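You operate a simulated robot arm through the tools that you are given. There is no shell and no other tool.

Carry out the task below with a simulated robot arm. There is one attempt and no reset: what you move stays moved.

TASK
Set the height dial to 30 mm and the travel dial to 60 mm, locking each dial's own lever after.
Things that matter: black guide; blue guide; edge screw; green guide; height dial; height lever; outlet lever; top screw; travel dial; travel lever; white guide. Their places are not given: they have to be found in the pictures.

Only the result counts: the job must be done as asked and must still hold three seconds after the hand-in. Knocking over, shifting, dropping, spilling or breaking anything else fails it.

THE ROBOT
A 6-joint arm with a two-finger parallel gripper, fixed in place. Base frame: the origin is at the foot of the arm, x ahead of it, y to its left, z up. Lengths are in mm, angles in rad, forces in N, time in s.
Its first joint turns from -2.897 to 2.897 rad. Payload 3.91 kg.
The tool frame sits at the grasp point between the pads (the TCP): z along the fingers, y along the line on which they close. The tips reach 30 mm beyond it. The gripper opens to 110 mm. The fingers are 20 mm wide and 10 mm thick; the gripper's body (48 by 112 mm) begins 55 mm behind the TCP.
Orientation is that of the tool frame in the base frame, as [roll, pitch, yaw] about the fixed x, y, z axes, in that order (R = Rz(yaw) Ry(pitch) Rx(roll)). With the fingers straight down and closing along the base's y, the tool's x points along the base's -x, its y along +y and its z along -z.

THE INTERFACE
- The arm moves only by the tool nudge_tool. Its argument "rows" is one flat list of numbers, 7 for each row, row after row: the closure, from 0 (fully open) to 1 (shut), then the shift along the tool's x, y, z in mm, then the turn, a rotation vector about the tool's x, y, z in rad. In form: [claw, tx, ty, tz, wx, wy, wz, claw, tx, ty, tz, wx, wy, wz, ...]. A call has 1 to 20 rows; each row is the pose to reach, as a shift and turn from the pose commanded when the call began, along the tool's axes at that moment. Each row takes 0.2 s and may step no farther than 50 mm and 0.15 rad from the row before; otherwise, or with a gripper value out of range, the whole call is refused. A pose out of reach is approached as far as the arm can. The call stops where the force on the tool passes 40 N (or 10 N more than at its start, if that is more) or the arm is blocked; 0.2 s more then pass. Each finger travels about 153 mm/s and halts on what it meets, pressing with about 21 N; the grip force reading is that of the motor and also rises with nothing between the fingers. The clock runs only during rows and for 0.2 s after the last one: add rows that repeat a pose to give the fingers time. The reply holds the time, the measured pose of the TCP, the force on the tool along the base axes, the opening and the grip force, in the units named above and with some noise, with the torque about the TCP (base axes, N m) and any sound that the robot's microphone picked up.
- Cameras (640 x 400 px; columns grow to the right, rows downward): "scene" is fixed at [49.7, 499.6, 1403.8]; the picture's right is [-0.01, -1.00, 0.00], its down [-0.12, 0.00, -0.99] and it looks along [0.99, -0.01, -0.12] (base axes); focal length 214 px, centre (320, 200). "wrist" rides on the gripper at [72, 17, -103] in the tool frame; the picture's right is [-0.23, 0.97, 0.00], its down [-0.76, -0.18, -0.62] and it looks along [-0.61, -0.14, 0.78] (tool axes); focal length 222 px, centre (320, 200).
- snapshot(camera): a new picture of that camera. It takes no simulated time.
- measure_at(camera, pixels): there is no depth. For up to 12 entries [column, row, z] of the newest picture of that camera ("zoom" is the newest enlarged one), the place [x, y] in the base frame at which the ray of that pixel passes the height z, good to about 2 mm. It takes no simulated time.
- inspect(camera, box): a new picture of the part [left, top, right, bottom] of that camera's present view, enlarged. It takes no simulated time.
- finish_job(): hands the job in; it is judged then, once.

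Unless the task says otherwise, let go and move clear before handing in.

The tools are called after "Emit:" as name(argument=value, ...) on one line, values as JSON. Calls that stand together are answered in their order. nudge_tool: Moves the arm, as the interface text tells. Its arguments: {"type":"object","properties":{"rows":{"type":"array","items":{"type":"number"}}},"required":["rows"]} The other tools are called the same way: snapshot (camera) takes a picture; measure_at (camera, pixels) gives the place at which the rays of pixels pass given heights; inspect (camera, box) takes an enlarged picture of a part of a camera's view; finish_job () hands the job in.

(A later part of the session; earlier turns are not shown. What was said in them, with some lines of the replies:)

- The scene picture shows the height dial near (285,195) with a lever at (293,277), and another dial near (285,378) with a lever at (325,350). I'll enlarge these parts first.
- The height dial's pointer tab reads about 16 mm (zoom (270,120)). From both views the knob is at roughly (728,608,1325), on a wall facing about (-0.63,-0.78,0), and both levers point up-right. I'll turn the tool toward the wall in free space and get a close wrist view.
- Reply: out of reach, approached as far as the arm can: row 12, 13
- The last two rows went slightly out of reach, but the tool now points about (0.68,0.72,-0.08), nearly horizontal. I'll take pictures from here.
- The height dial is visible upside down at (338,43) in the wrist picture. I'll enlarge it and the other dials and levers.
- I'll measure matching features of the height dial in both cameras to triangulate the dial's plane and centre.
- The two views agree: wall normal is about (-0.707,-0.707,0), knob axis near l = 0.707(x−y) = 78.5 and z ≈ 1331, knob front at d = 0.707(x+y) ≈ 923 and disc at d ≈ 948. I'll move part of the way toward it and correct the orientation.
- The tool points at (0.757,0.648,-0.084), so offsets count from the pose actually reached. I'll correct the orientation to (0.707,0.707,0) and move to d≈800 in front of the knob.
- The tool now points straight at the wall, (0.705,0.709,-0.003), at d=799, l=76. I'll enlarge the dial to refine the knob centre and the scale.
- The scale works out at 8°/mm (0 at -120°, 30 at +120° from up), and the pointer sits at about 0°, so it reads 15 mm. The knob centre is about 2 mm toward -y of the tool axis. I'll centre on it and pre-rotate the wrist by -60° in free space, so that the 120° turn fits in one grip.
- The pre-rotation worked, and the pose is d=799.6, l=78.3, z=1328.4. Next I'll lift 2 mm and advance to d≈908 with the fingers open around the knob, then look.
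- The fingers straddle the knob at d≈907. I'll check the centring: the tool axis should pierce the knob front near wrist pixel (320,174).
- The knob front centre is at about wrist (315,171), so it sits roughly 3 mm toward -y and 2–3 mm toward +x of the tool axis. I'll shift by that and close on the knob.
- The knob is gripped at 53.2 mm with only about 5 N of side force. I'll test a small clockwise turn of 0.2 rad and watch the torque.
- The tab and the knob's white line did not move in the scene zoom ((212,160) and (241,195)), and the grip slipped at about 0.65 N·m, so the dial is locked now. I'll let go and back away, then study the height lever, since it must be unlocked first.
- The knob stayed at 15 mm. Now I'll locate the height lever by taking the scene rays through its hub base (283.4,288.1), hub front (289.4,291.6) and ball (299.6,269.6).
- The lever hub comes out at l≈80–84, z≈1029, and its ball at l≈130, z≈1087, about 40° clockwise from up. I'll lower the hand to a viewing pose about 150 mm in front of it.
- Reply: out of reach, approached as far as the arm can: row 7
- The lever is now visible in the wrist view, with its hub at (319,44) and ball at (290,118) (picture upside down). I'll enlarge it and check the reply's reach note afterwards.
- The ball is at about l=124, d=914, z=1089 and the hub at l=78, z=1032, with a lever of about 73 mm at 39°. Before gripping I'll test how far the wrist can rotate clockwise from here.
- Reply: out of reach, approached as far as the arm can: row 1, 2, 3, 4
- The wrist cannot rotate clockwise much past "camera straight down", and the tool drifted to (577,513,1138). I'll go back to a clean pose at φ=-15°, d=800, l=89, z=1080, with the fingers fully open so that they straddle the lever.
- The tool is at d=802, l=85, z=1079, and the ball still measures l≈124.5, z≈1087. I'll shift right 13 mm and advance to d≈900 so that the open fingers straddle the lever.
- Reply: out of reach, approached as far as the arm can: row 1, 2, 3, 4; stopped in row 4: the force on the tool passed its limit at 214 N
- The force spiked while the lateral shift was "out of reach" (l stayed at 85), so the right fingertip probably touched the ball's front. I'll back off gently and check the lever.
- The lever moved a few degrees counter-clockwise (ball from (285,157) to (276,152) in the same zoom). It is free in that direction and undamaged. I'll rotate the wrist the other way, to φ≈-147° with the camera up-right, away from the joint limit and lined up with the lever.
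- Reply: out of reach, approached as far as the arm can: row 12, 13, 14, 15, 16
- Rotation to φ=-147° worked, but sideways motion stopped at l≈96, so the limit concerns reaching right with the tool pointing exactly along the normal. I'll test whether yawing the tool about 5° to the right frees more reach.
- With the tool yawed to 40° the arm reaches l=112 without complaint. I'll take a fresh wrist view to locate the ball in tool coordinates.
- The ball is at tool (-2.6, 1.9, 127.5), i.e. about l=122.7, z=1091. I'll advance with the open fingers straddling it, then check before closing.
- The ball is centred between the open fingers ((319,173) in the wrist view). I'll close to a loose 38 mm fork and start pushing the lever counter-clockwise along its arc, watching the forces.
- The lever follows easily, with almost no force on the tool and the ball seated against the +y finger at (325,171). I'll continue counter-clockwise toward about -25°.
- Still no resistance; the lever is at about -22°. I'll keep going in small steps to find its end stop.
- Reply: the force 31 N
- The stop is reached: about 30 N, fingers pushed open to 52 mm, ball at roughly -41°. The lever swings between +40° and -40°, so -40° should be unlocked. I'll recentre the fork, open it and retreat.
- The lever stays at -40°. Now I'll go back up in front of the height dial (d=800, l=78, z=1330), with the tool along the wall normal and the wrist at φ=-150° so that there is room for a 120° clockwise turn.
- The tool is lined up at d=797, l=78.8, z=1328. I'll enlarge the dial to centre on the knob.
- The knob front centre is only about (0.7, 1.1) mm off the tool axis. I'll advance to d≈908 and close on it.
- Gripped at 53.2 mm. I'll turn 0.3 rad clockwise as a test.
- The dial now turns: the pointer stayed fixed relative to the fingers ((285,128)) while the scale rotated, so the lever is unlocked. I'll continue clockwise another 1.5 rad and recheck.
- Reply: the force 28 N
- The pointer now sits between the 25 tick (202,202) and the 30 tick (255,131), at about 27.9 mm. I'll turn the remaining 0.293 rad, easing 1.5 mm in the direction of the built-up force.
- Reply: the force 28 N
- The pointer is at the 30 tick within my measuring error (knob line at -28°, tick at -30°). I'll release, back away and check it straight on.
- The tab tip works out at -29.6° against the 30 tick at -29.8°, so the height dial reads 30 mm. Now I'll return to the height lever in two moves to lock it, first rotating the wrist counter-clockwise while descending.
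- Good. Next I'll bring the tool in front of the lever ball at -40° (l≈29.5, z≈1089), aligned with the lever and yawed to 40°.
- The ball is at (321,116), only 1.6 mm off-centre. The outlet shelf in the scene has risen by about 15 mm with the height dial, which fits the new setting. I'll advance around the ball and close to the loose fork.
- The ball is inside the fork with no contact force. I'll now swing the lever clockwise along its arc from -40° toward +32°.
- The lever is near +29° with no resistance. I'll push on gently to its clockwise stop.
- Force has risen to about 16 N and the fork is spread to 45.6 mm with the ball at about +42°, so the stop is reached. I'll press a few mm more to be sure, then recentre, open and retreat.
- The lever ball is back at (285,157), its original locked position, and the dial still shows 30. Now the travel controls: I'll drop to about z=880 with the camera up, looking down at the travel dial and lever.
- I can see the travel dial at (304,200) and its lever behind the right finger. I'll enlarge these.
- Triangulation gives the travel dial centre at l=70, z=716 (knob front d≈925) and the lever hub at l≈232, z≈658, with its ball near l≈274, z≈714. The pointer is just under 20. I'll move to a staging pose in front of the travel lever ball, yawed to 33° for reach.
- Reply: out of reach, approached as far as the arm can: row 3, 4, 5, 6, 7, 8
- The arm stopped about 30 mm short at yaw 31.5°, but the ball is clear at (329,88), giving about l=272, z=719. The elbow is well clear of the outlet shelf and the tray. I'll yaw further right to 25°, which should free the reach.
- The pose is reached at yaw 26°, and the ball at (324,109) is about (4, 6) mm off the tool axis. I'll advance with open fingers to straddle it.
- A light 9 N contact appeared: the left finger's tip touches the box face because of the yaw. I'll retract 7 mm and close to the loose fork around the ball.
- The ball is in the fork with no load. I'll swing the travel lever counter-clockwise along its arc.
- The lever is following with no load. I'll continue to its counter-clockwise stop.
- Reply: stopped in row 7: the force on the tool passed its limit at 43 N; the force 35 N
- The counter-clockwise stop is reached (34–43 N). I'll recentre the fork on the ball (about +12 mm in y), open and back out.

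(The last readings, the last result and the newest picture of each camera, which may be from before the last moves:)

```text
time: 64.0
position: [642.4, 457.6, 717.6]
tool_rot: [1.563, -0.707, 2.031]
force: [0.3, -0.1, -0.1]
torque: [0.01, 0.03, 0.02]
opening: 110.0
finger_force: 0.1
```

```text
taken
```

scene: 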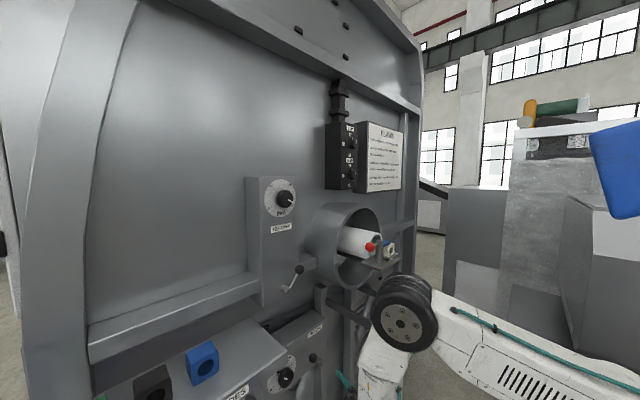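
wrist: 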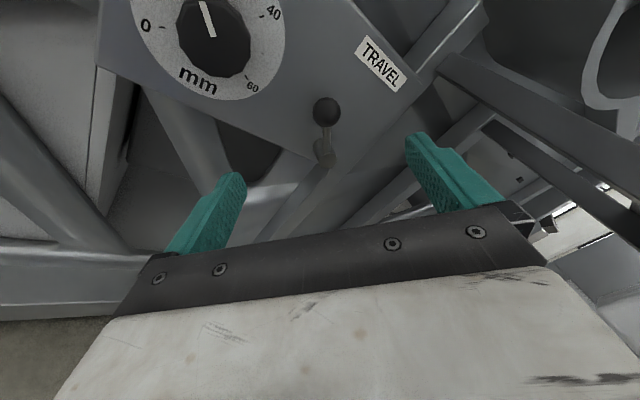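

The travel lever is now at -40° (ball at (326,112) left of its hub), so it should be unlocked. I'll move to a staging pose in front of the travel dial (l≈70, z≈716) with the wrist rotated counter-clockwise for a long clockwise turn.

Emit:
nudge_tool(rows=[0, 12.9, -11.6, 0, 0.0601, 0.0439, 0.1063, 0, 25.8, -23.1, 0, 0.1203, 0.0877, 0.2126, 0, 38.7, -34.7, 0, 0.1804, 0.1316, 0.3189, 0, 51.6, -46.2, 0, 0.2405, 0.1754, 0.4252])

Emit:
snapshot(camera="wrist")

Emit:
inspect(camera="wrist", box=[240, 30, 400, 170])

```text
time: 65.0
position: [610.6, 521.1, 716.3]
tool_rot: [1.574, -1.137, 2.321]
force: [-0.7, -0.5, -0.5]
torque: [0.0, 0.0, -0.04]
opening: 110.3
finger_force: 0.1
```

```text
taken
```

wrist: 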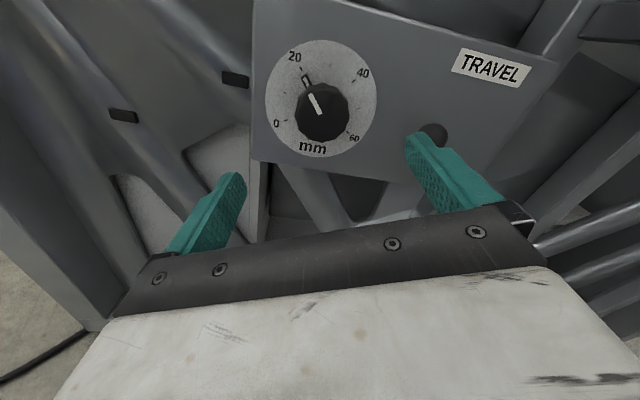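

```text
2.86 times, centred on (320, 100) of wrist
```

zoom: 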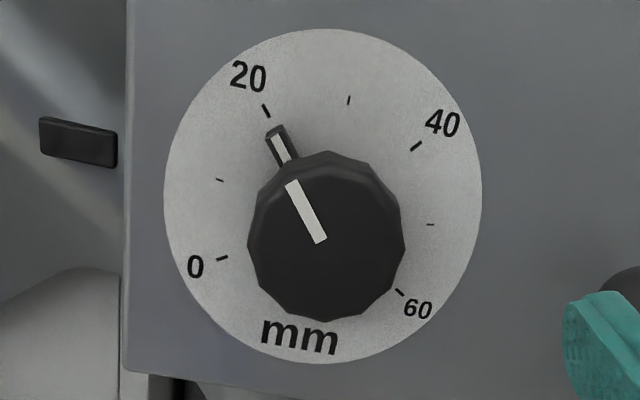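

The dial is square in view. By measurement the pointer is at about -39.5°, i.e. 20 mm at 4°/mm, so it needs 160° clockwise to reach 60. The knob centre is about 3 mm toward +y. I'll advance and grip.

Emit:
nudge_tool(rows=[0, 0.3, 2.9, 30, 0, 0, 0, 0, 0.3, 2.9, 60, 0, 0, 0, 0, 0.3, 2.9, 85, 0, 0, 0, 0, 0.3, 2.9, 102, 0, 0, 0, 0, 0.3, 2.9, 109, 0, 0, 0, 0.3, 0.3, 2.9, 109, 0, 0, 0, 0.6, 0.3, 2.9, 109, 0, 0, 0, 1, 0.3, 2.9, 109, 0, 0, 0, 1, 0.3, 2.9, 109, 0, 0, 0])

Emit:
snapshot(camera="wrist")

Emit:
inspect(camera="scene", box=[256, 310, 416, 400])

```text
time: 67.0
position: [690.6, 593.2, 720.4]
tool_rot: [1.576, -1.136, 2.305]
force: [4.2, 2.1, 0.0]
torque: [-0.1, 0.08, -0.25]
opening: 53.5
finger_force: 44.9
```

```text
taken
```

wrist: 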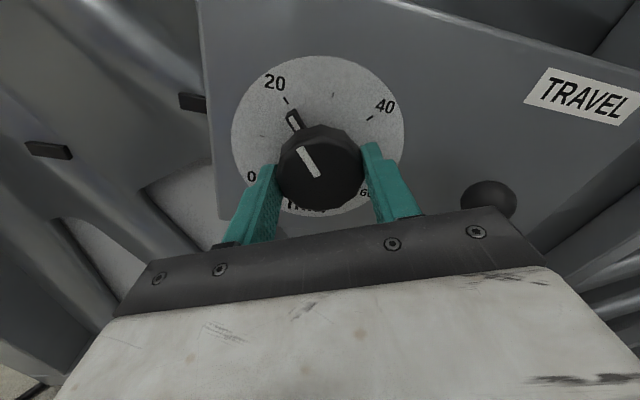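

```text
4.00 times, centred on (336, 355) of scene
```

zoom: 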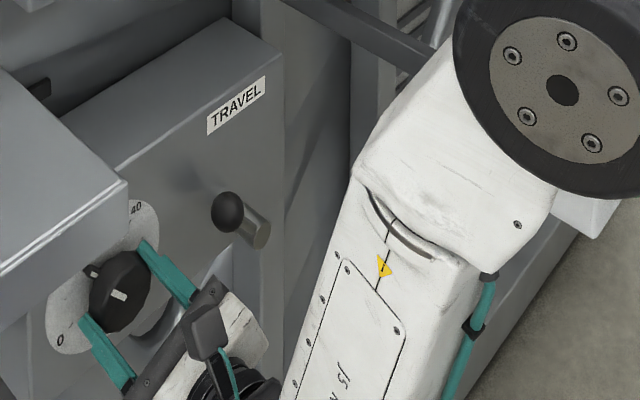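

Gripped at 53.5 mm with low forces. I'll turn clockwise 1.4 rad and check.

Emit:
nudge_tool(rows=[1, 0, 0, 0, 0, 0, 0.1, 1, 0, 0, 0, 0, 0, 0.2, 1, 0, 0, 0, 0, 0, 0.3, 1, 0, 0, 0, 0, 0, 0.4, 1, 0, 0, 0, 0, 0, 0.5, 1, 0, 0, 0, 0, 0, 0.6, 1, 0, 0, 0, 0, 0, 0.7, 1, 0, 0, 0, 0, 0, 0.8, 1, 0, 0, 0, 0, 0, 0.9, 1, 0, 0, 0, 0, 0, 1.0, 1, 0, 0, 0, 0, 0, 1.1, 1, 0, 0, 0, 0, 0, 1.2, 1, 0, 0, 0, 0, 0, 1.3, 1, 0, 0, 0, 0, 0, 1.4, 1, 0, 0, 0, 0, 0, 1.4])

Emit:
snapshot(camera="wrist")

Emit:
inspect(camera="scene", box=[256, 310, 416, 400])

```text
time: 70.2
position: [690.7, 594.5, 720.4]
tool_rot: [-1.577, -0.606, -0.829]
force: [1.9, -7.7, -18.7]
torque: [-0.62, 0.69, 0.09]
opening: 53.2
finger_force: 45.3
out of reach, approached as far as the arm can: row 6, 14, 15
```

```text
taken
```

wrist: 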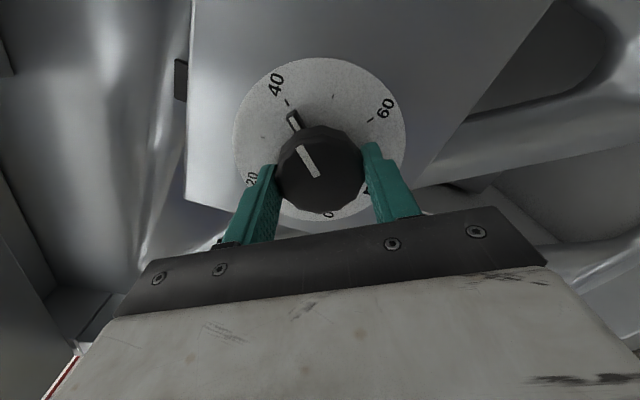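

```text
4.00 times, centred on (336, 355) of scene
```

zoom: 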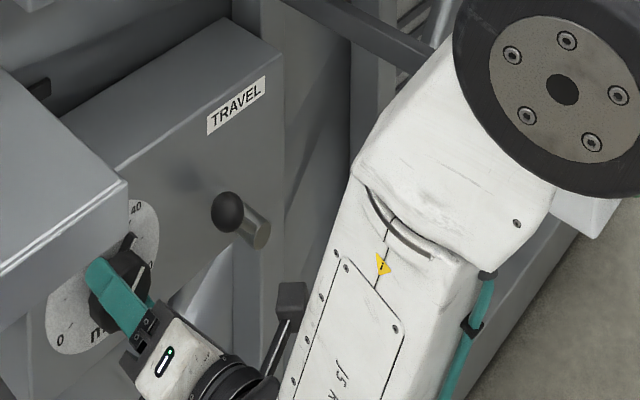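

The knob turned about 80° without slipping (the pointer is now near 40), but the arm is at the edge of its reach. I'll open slightly, yaw the tool 3° right for margin, and look before regripping.

Emit:
nudge_tool(rows=[0.8, 0, 0, 0, 0, 0, 0, 0.4, 0, 0, 0, 0, 0, 0, 0.2, 0, 0, 0, 0, 0, 0, 0.2, -0.5, 0.6, 0, -0.0149, 0.0216, 0, 0.2, -0.9, 1.2, 0, -0.0298, 0.0431, 0, 0.2, -0.9, 1.2, 0, -0.0298, 0.0431, 0])

Emit:
snapshot(camera="wrist")

Emit:
inspect(camera="wrist", box=[220, 40, 420, 230])

```text
time: 71.6
position: [689.3, 594.7, 718.9]
tool_rot: [-1.574, -0.608, -0.872]
force: [-0.3, -0.1, -0.1]
torque: [-0.06, -0.03, -0.01]
opening: 88.0
finger_force: 0.1
```

```text
taken
```

wrist: 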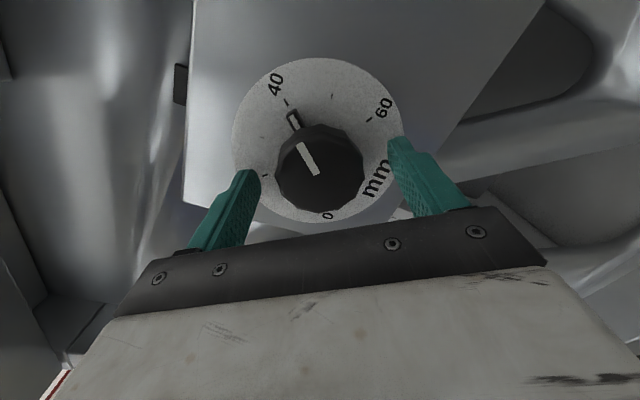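

```text
2.11 times, centred on (320, 135) of wrist
```

zoom: 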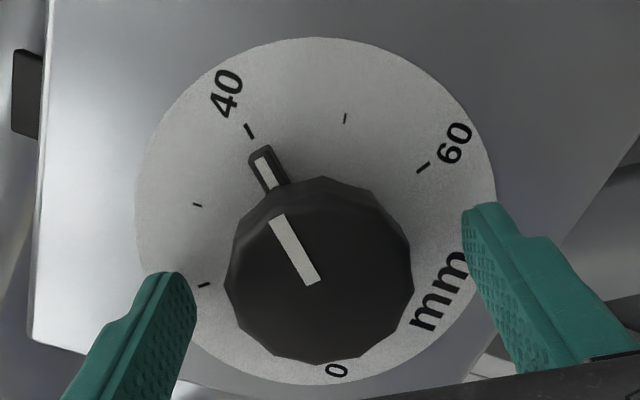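

The pointer is at about 40 and the knob is centred (319,173) on the tool axis. I'll regrip and turn another 1.3 rad.

Emit:
nudge_tool(rows=[0.5, 0, 0, 0, 0, 0, 0, 1, 0, 0, 0, 0, 0, 0, 1, 0, 0, 0, 0, 0, 0, 1, 0, 0, 0, 0, 0, 0.1, 1, 0, 0, 0, 0, 0, 0.2, 1, 0, 0, 0, 0, 0, 0.3, 1, 0, 0, 0, 0, 0, 0.4, 1, 0, 0, 0, 0, 0, 0.5, 1, 0, 0, 0, 0, 0, 0.6, 1, 0, 0, 0, 0, 0, 0.7, 1, 0, 0, 0, 0, 0, 0.8, 1, 0, 0, 0, 0, 0, 0.9, 1, 0, 0, 0, 0, 0, 1.0, 1, 0, 0, 0, 0, 0, 1.1, 1, 0, 0, 0, 0, 0, 1.2, 1, 0, 0, 0, 0, 0, 1.3, 1, 0, 0, 0, 0, 0, 1.3])

Emit:
snapshot(camera="wrist")

Emit:
inspect(camera="wrist", box=[220, 40, 420, 230])

```text
time: 75.2
position: [690.3, 595.4, 719.1]
tool_rot: [-1.568, 0.694, -0.872]
force: [21.8, 11.3, 24.5]
torque: [0.27, -0.38, -0.08]
opening: 53.4
finger_force: 44.8
```

```text
taken
```

wrist: 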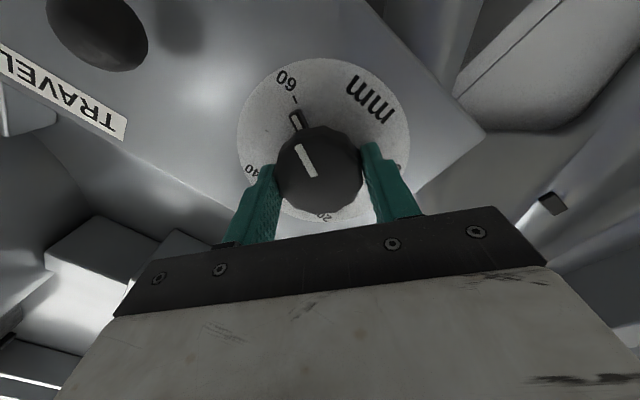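

```text
2.11 times, centred on (320, 135) of wrist
```

zoom: 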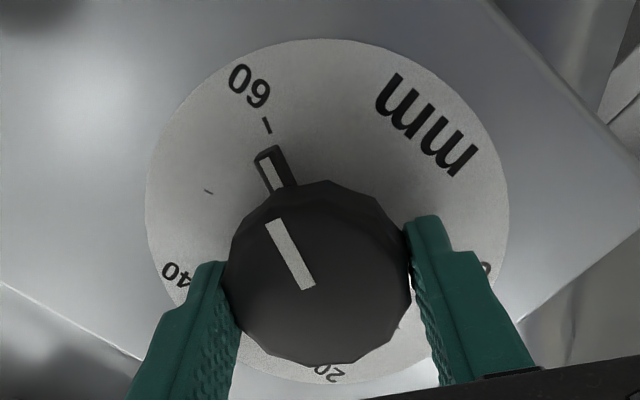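

By measurement the pointer tab is a few degrees short of the 60 tick (tab about -15°, tick about -12°). I'll ease 1.5 mm in the direction of the force and turn another 0.07 rad.

Emit:
nudge_tool(rows=[1, -0.5, -0.6, 0.5, 0, 0, 0, 1, -0.96, -1.15, 1, 0, 0, 0.02, 1, -0.96, -1.15, 1, 0, 0, 0.045, 1, -0.96, -1.15, 1, 0, 0, 0.07, 1, -0.96, -1.15, 1, 0, 0, 0.07])

Emit:
inspect(camera="wrist", box=[220, 40, 420, 230])

```text
time: 76.4
position: [690.1, 595.8, 719.2]
tool_rot: [-1.574, 0.762, -0.875]
force: [1.0, -8.5, 14.7]
torque: [-0.33, -1.27, -0.08]
opening: 53.4
finger_force: 44.9
```

```text
2.11 times, centred on (320, 135) of wrist
```

zoom: 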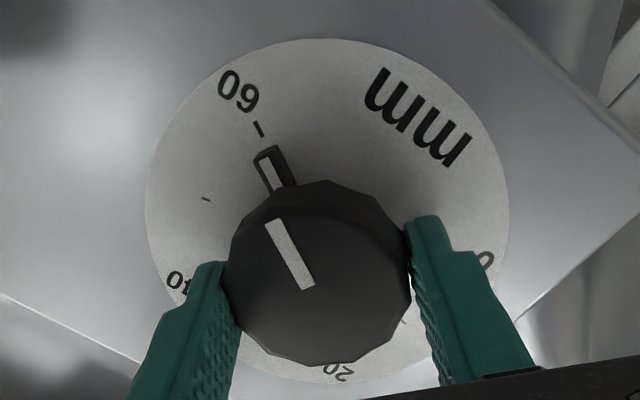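

The tab (about -14.7°) now lines up with the 60 tick (about -15.2°). I'll release, back off and verify from a square view.

Emit:
nudge_tool(rows=[0.7, 0, 0, 0, 0, 0, 0, 0.4, 0, 0, 0, 0, 0, 0, 0.1, 0, 0, 0, 0, 0, 0, 0.1, 0, 0, -25, 0, 0, 0, 0.1, 0, 0, -60, 0, 0, 0, 0.1, 0, 0, -100, 0, 0, 0, 0.1, 0, 0, -110, 0, 0, 0])

Emit:
snapshot(camera="wrist")

Emit:
inspect(camera="wrist", box=[240, 30, 400, 170])

```text
time: 78.0
position: [605.0, 522.3, 719.3]
tool_rot: [-1.571, 0.762, -0.873]
force: [0.2, -0.3, -0.7]
torque: [0.01, 0.0, 0.02]
opening: 99.2
finger_force: 0.1
```

```text
taken
```

wrist: 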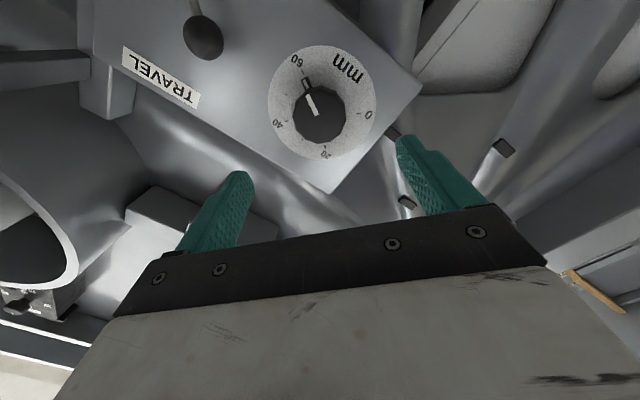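

```text
2.86 times, centred on (320, 100) of wrist
```

zoom: 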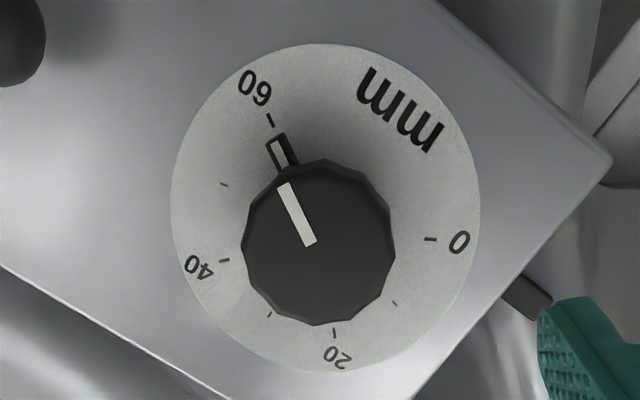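

The square view gives the tab at about -14.3° against the 60 tick at -13.9°, within about 0.2 mm of 60. I'll take one closer zoom to confirm before locking.

Emit:
inspect(camera="wrist", box=[280, 50, 350, 120])

Emit:
inspect(camera="scene", box=[256, 340, 336, 400])

```text
5.71 times, centred on (315, 85) of wrist
```

zoom: 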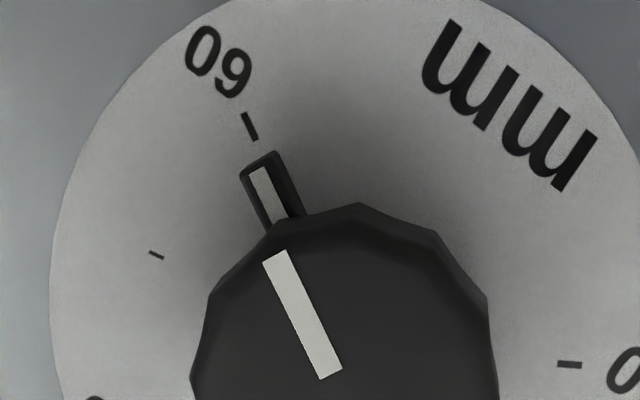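

```text
6.67 times, centred on (296, 370) of scene
```

zoom: 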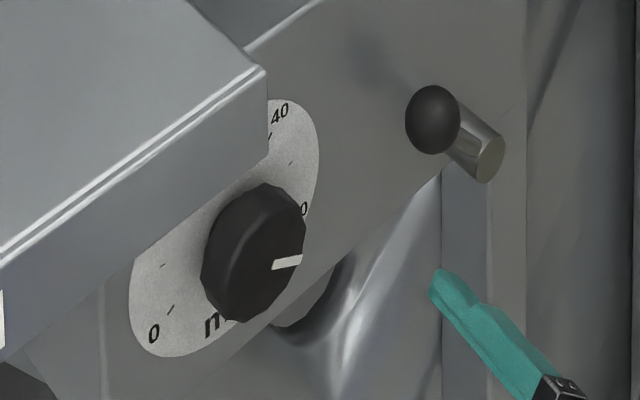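

The tab lines up with the 60 tick (zoom: tick (249,127), tab strip (258,170)). The dial is set, so I'll go back to the travel lever, first rotating the wrist counter-clockwise in free space.

Emit:
nudge_tool(rows=[0, 2.2, -2.1, -2.2, 0, 0, -0.1382, 0, 4.4, -4.2, -4.4, 0, 0, -0.2764, 0, 6.7, -6.4, -6.6, 0, 0, -0.4145, 0, 8.9, -8.5, -8.8, 0, 0, -0.5527, 0, 11.1, -10.6, -11, 0, 0, -0.6909, 0, 13.3, -12.7, -13.3, 0, 0, -0.8291, 0, 15.5, -14.8, -15.5, 0, 0, -0.9673, 0, 17.7, -16.9, -17.7, 0, 0, -1.1055, 0, 20, -19.1, -19.9, 0, 0, -1.2436, 0, 22.2, -21.2, -22.1, 0, 0, -1.3818, 0, 24.4, -23.3, -24.3, 0, 0, -1.52])

```text
time: 80.4
position: [608.5, 483.2, 719.1]
tool_rot: [-1.573, -0.76, -0.87]
force: [0.8, 0.2, 0.0]
torque: [0.01, -0.01, 0.03]
opening: 110.0
finger_force: 0.2
```

Next I'll finish the rotation to line up with the unlocked lever (-40°) and stage in front of its ball (l≈184.5, z≈718).

Emit:
nudge_tool(rows=[0, 3.4, 3.4, 2.1, -0.0237, 0.0015, -0.1364, 0, 6.8, 6.8, 4.3, -0.0473, 0.003, -0.2729, 0, 10.3, 10.1, 6.4, -0.071, 0.0045, -0.4093, 0, 13.7, 13.5, 8.5, -0.0946, 0.006, -0.5458, 0, 17.1, 16.9, 10.7, -0.1183, 0.0075, -0.6822, 0, 20.5, 20.3, 12.8, -0.1419, 0.009, -0.8187, 0, 23.9, 23.7, 15, -0.1656, 0.0105, -0.9551, 0, 27.3, 27.1, 17.1, -0.1892, 0.012, -1.0916, 0, 30.8, 30.4, 19.2, -0.2129, 0.0135, -1.228, 0, 34.2, 33.8, 21.4, -0.2365, 0.015, -1.3645, 0, 37.6, 37.2, 23.5, -0.2602, 0.0165, -1.5009])

Emit:
snapshot(camera="wrist")

```text
time: 82.8
position: [662.2, 458.4, 719.4]
tool_rot: [1.57, -0.875, 2.033]
force: [0.3, -0.6, 0.0]
torque: [0.0, 0.01, -0.02]
opening: 110.0
finger_force: 0.0
```

```text
taken
```

wrist: 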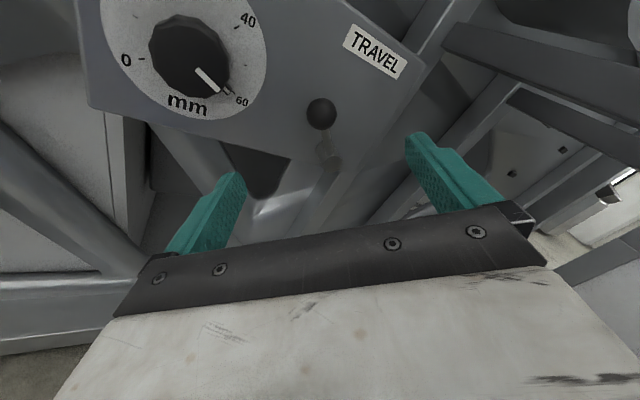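

The ball is at (321,113), only about (1, 2) mm off-axis. I'll advance with a 77 mm opening to keep clear of the box face, then close to the loose fork.

Emit:
nudge_tool(rows=[0.3, 1, 2.3, 25, 0, 0, 0, 0.3, 1, 2.3, 55, 0, 0, 0, 0.3, 1, 2.3, 82, 0, 0, 0, 0.3, 1, 2.3, 100, 0, 0, 0, 0.3, 1, 2.3, 111, 0, 0, 0, 0.5, 1, 2.3, 111, 0, 0, 0, 0.655, 1, 2.3, 111, 0, 0, 0, 0.655, 1, 2.3, 111, 0, 0, 0])

Emit:
snapshot(camera="wrist")

```text
time: 84.6
position: [762.2, 505.0, 721.3]
tool_rot: [1.571, -0.876, 2.029]
force: [-0.3, -0.3, 0.6]
torque: [0.0, 0.0, 0.0]
opening: 37.7
finger_force: 0.2
```

```text
taken
```

wrist: 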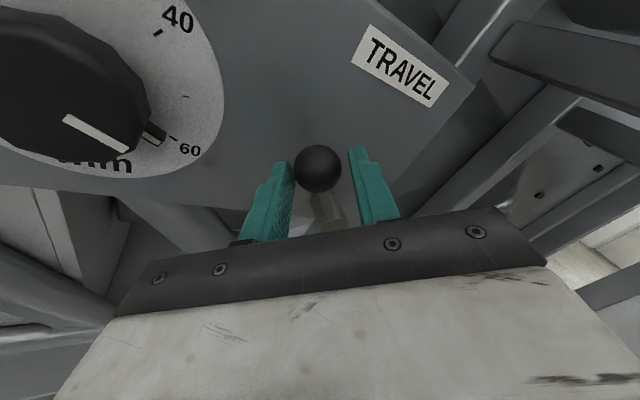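

The ball is inside the fork with no load. I'll swing the travel lever clockwise along its arc toward +24°.

Emit:
nudge_tool(rows=[0.655, -0.4, 10, 2.7, 0, 0, 0.1396, 0.655, -2.2, 19.8, 5.65, 0, 0, 0.2793, 0.655, -5.4, 29.2, 8.8, 0, 0, 0.4189, 0.655, -9.9, 38, 12, 0, 0, 0.5585, 0.655, -15.7, 46, 15.4, 0, 0, 0.698, 0.655, -22.5, 53.1, 18.7, 0, 0, 0.8378, 0.655, -30.3, 59.1, 22, 0, 0, 0.9774, 0.655, -38.9, 63.9, 25.1, 0, 0, 1.117])

Emit:
snapshot(camera="wrist")

Emit:
inspect(camera="scene", box=[280, 240, 460, 400])

```text
time: 86.4
position: [816.2, 450.9, 732.2]
tool_rot: [-1.572, -1.147, -1.109]
force: [-0.9, -0.2, -0.4]
torque: [0.01, 0.01, 0.01]
opening: 38.0
finger_force: 0.1
```

```text
taken
```

wrist: 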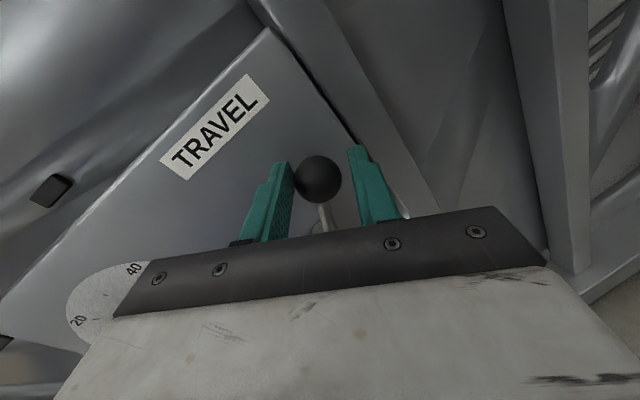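

```text
2.50 times, centred on (370, 320) of scene
```

zoom: 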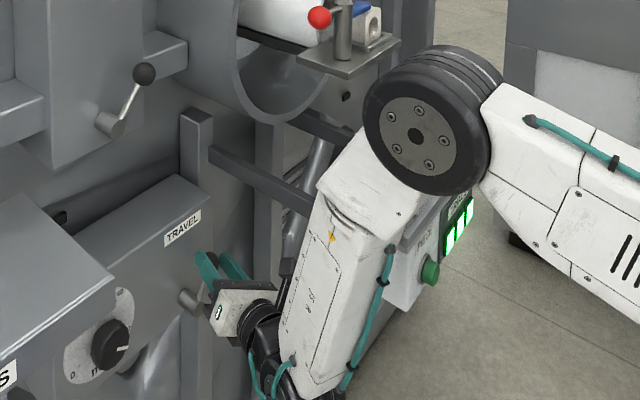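

The lever is at about +20° and free. I'll press on to the clockwise stop in smaller steps.

Emit:
nudge_tool(rows=[0.655, -0.3, 5, 1.5, 0, 0, 0.07, 0.655, -0.87, 9.9, 2.9, 0, 0, 0.1396, 0.655, -1.9, 14.8, 4.2, 0, 0, 0.21, 0.655, -3.2, 19.7, 5.6, 0, 0, 0.2793, 0.655, -4.8, 24.5, 6.8, 0, 0, 0.349, 0.655, -6.8, 29.2, 8, 0, 0, 0.4189, 0.655, -6.8, 29.2, 8, 0, 0, 0.4189])

Emit:
snapshot(camera="wrist")

```text
time: 88.0
position: [834.4, 435.1, 716.6]
tool_rot: [-1.566, -0.732, -1.115]
force: [-14.9, 27.6, 18.1]
torque: [0.14, -0.23, 0.53]
opening: 55.3
finger_force: 17.6
```

```text
taken
```

wrist: 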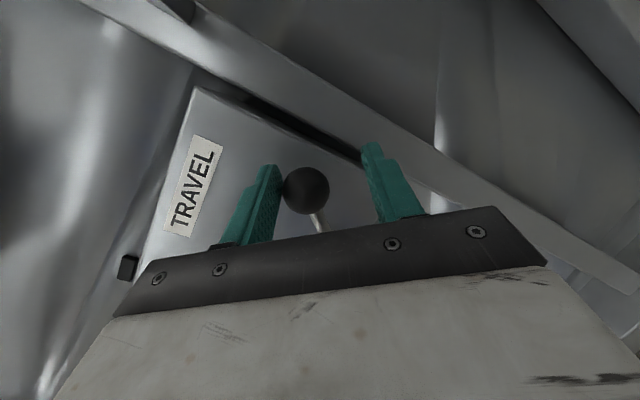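

The clockwise stop is reached (36 N, ball back at about l=273, z=719, its original locked place). I'll recentre, open and retreat.

Emit:
nudge_tool(rows=[0.62, -3, -6, 0, 0, 0, 0, 0.5, -5, -12, -2, 0, 0, 0, 0.4, -6, -12, -5, 0, 0, 0, 0.3, -6, -12, -12, 0, 0, 0, 0.3, -6, -12, -30, 0, 0, 0, 0.3, -6, -12, -60, 0, 0, 0, 0.2, -6, -12, -95, 0, 0, 0, 0.2, -6, -12, -130, 0, 0, 0])

Emit:
snapshot(camera="wrist")

Emit:
inspect(camera="scene", box=[256, 320, 352, 400])

Emit:
inspect(camera="scene", box=[320, 220, 480, 400])

```text
time: 89.8
position: [712.1, 388.5, 719.2]
tool_rot: [-1.57, -0.729, -1.109]
force: [0.4, 0.3, 0.0]
torque: [0.0, -0.01, 0.0]
opening: 88.2
finger_force: 0.1
```

```text
taken
```

wrist: 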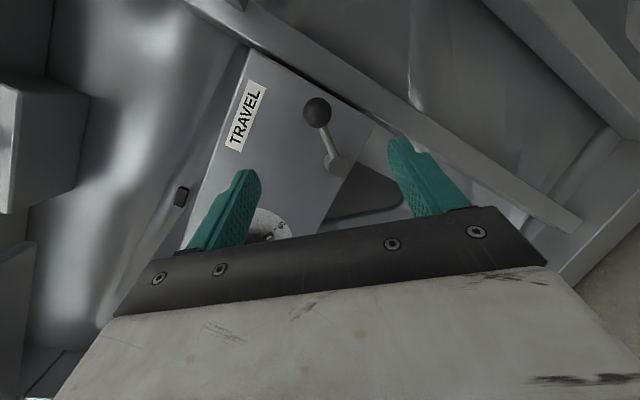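

```text
5.00 times, centred on (304, 360) of scene
```

zoom: 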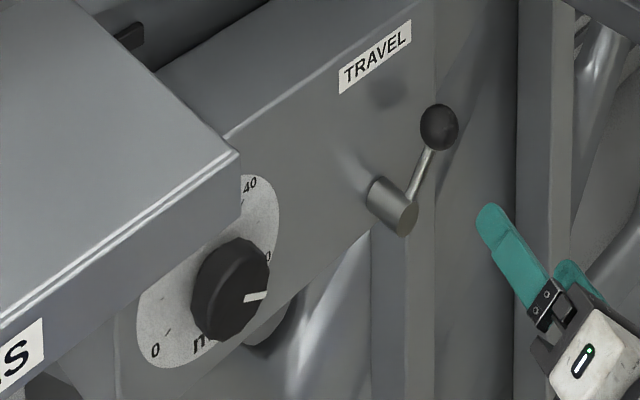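

```text
2.22 times, centred on (400, 310) of scene
```

zoom: 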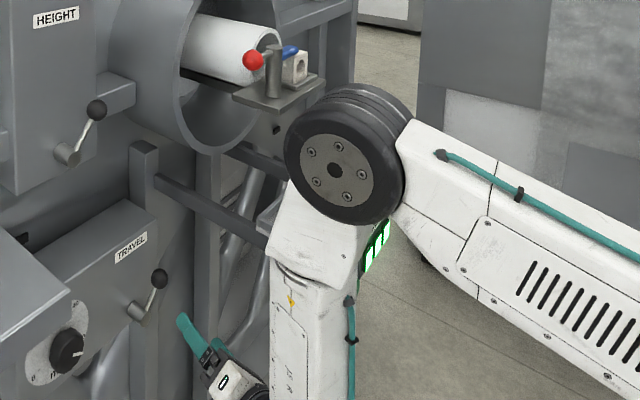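

The travel lever is back at (439,127), exactly as when locked at the start, and its dial shows 60. I'll move the arm clear (back, left and up) and take a last look at both dials.

Emit:
nudge_tool(rows=[0.2, 2, -10, -20, 0, 0, -0.1, 0.2, 8, -38, -32, 0, 0, -0.22, 0.2, 14, -66, -42, 0, 0, -0.34, 0.2, 20, -95, -50, 0, 0, -0.46, 0.2, 26, -124, -58, 0, 0, -0.58, 0.2, 32, -153, -66, 0, 0, -0.71, 0.2, 37.9, -181.9, -74.4, 0, 0, -0.84])

Emit:
snapshot(camera="wrist")

Emit:
snapshot(camera="scene")

Emit:
inspect(camera="scene", box=[256, 170, 320, 220])

```text
time: 91.4
position: [606.0, 439.1, 879.1]
tool_rot: [2.329, -1.569, 1.275]
force: [0.4, -1.0, 0.3]
torque: [0.02, 0.0, -0.02]
opening: 88.1
finger_force: 0.0
```

```text
taken
```

wrist: 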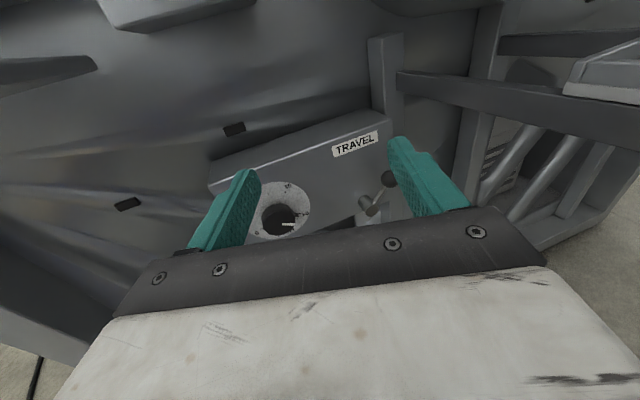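

```text
taken
```

scene: 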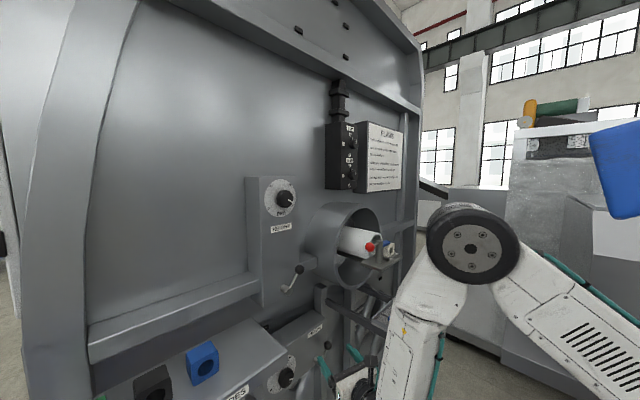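

```text
8.00 times, centred on (288, 195) of scene
```

zoom: 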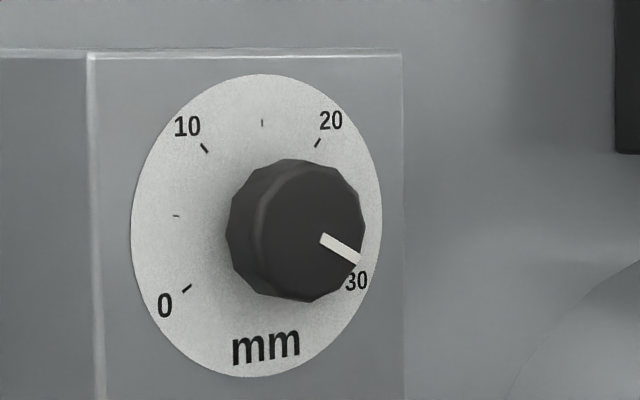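

The height dial still shows 30. One last zoom on the travel dial and lever from this clear pose before handing in.

Emit:
inspect(camera="wrist", box=[240, 120, 410, 245])

Emit:
inspect(camera="scene", box=[256, 250, 416, 400])

```text
3.20 times, centred on (325, 182) of wrist
```

zoom: 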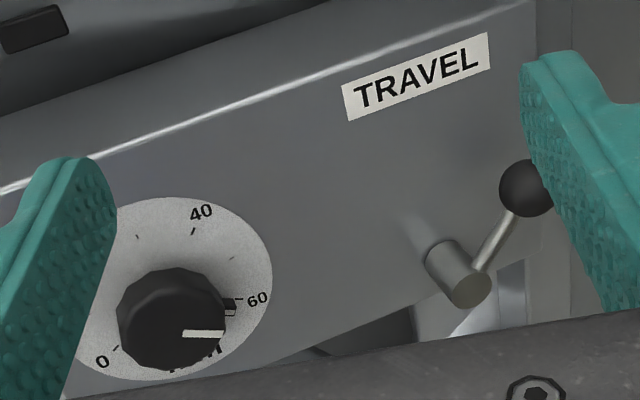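

```text
2.67 times, centred on (336, 325) of scene
```

zoom: 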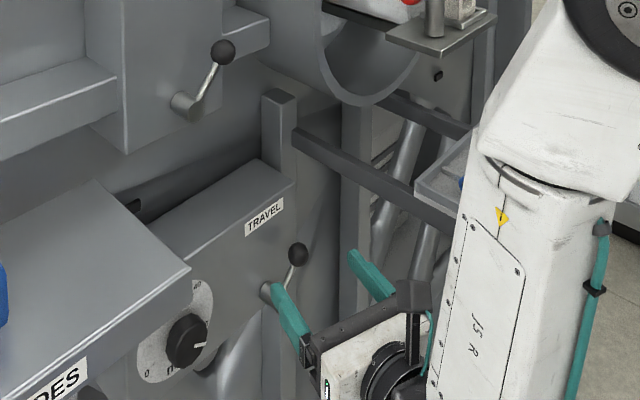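

The travel pointer sits at the 60 tick (zoom (230,306) beside (240,299)). Both levers are back in their original locked positions, the height dial shows 30, and the arm is clear. Handing in.

Emit:
finish_job()

```text
The job is handed in.
```

I set the height dial to 30 mm and the travel dial to 60 mm, locked both levers, moved the arm clear, and handed the job in. I have not seen the judge's result.

- **Dials:** measured from the wrist pictures, each pointer lines up with its mark to within about 0.2 mm. The height dial read 15 mm at the start and the travel dial 20 mm.
- **Levers:** the height dial was locked at the start, so I swung its lever open, turned the dial, and pushed the lever back to its stop. I opened the travel lever the same way before turning that dial. Both levers ended exactly where they began. I didn't try turning either dial after locking.
- **Contacts:** early on a fingertip hit the height lever's ball hard, with a brief 214 N spike. The lever moved a few degrees and looked undamaged. Later a finger touched the travel box face lightly, at about 9 N.
- **Surroundings:** in the last pictures the guides, outlet lever and tray look undisturbed. The outlet shelf sits about 15 mm higher, which appears to be the effect of the new height setting.
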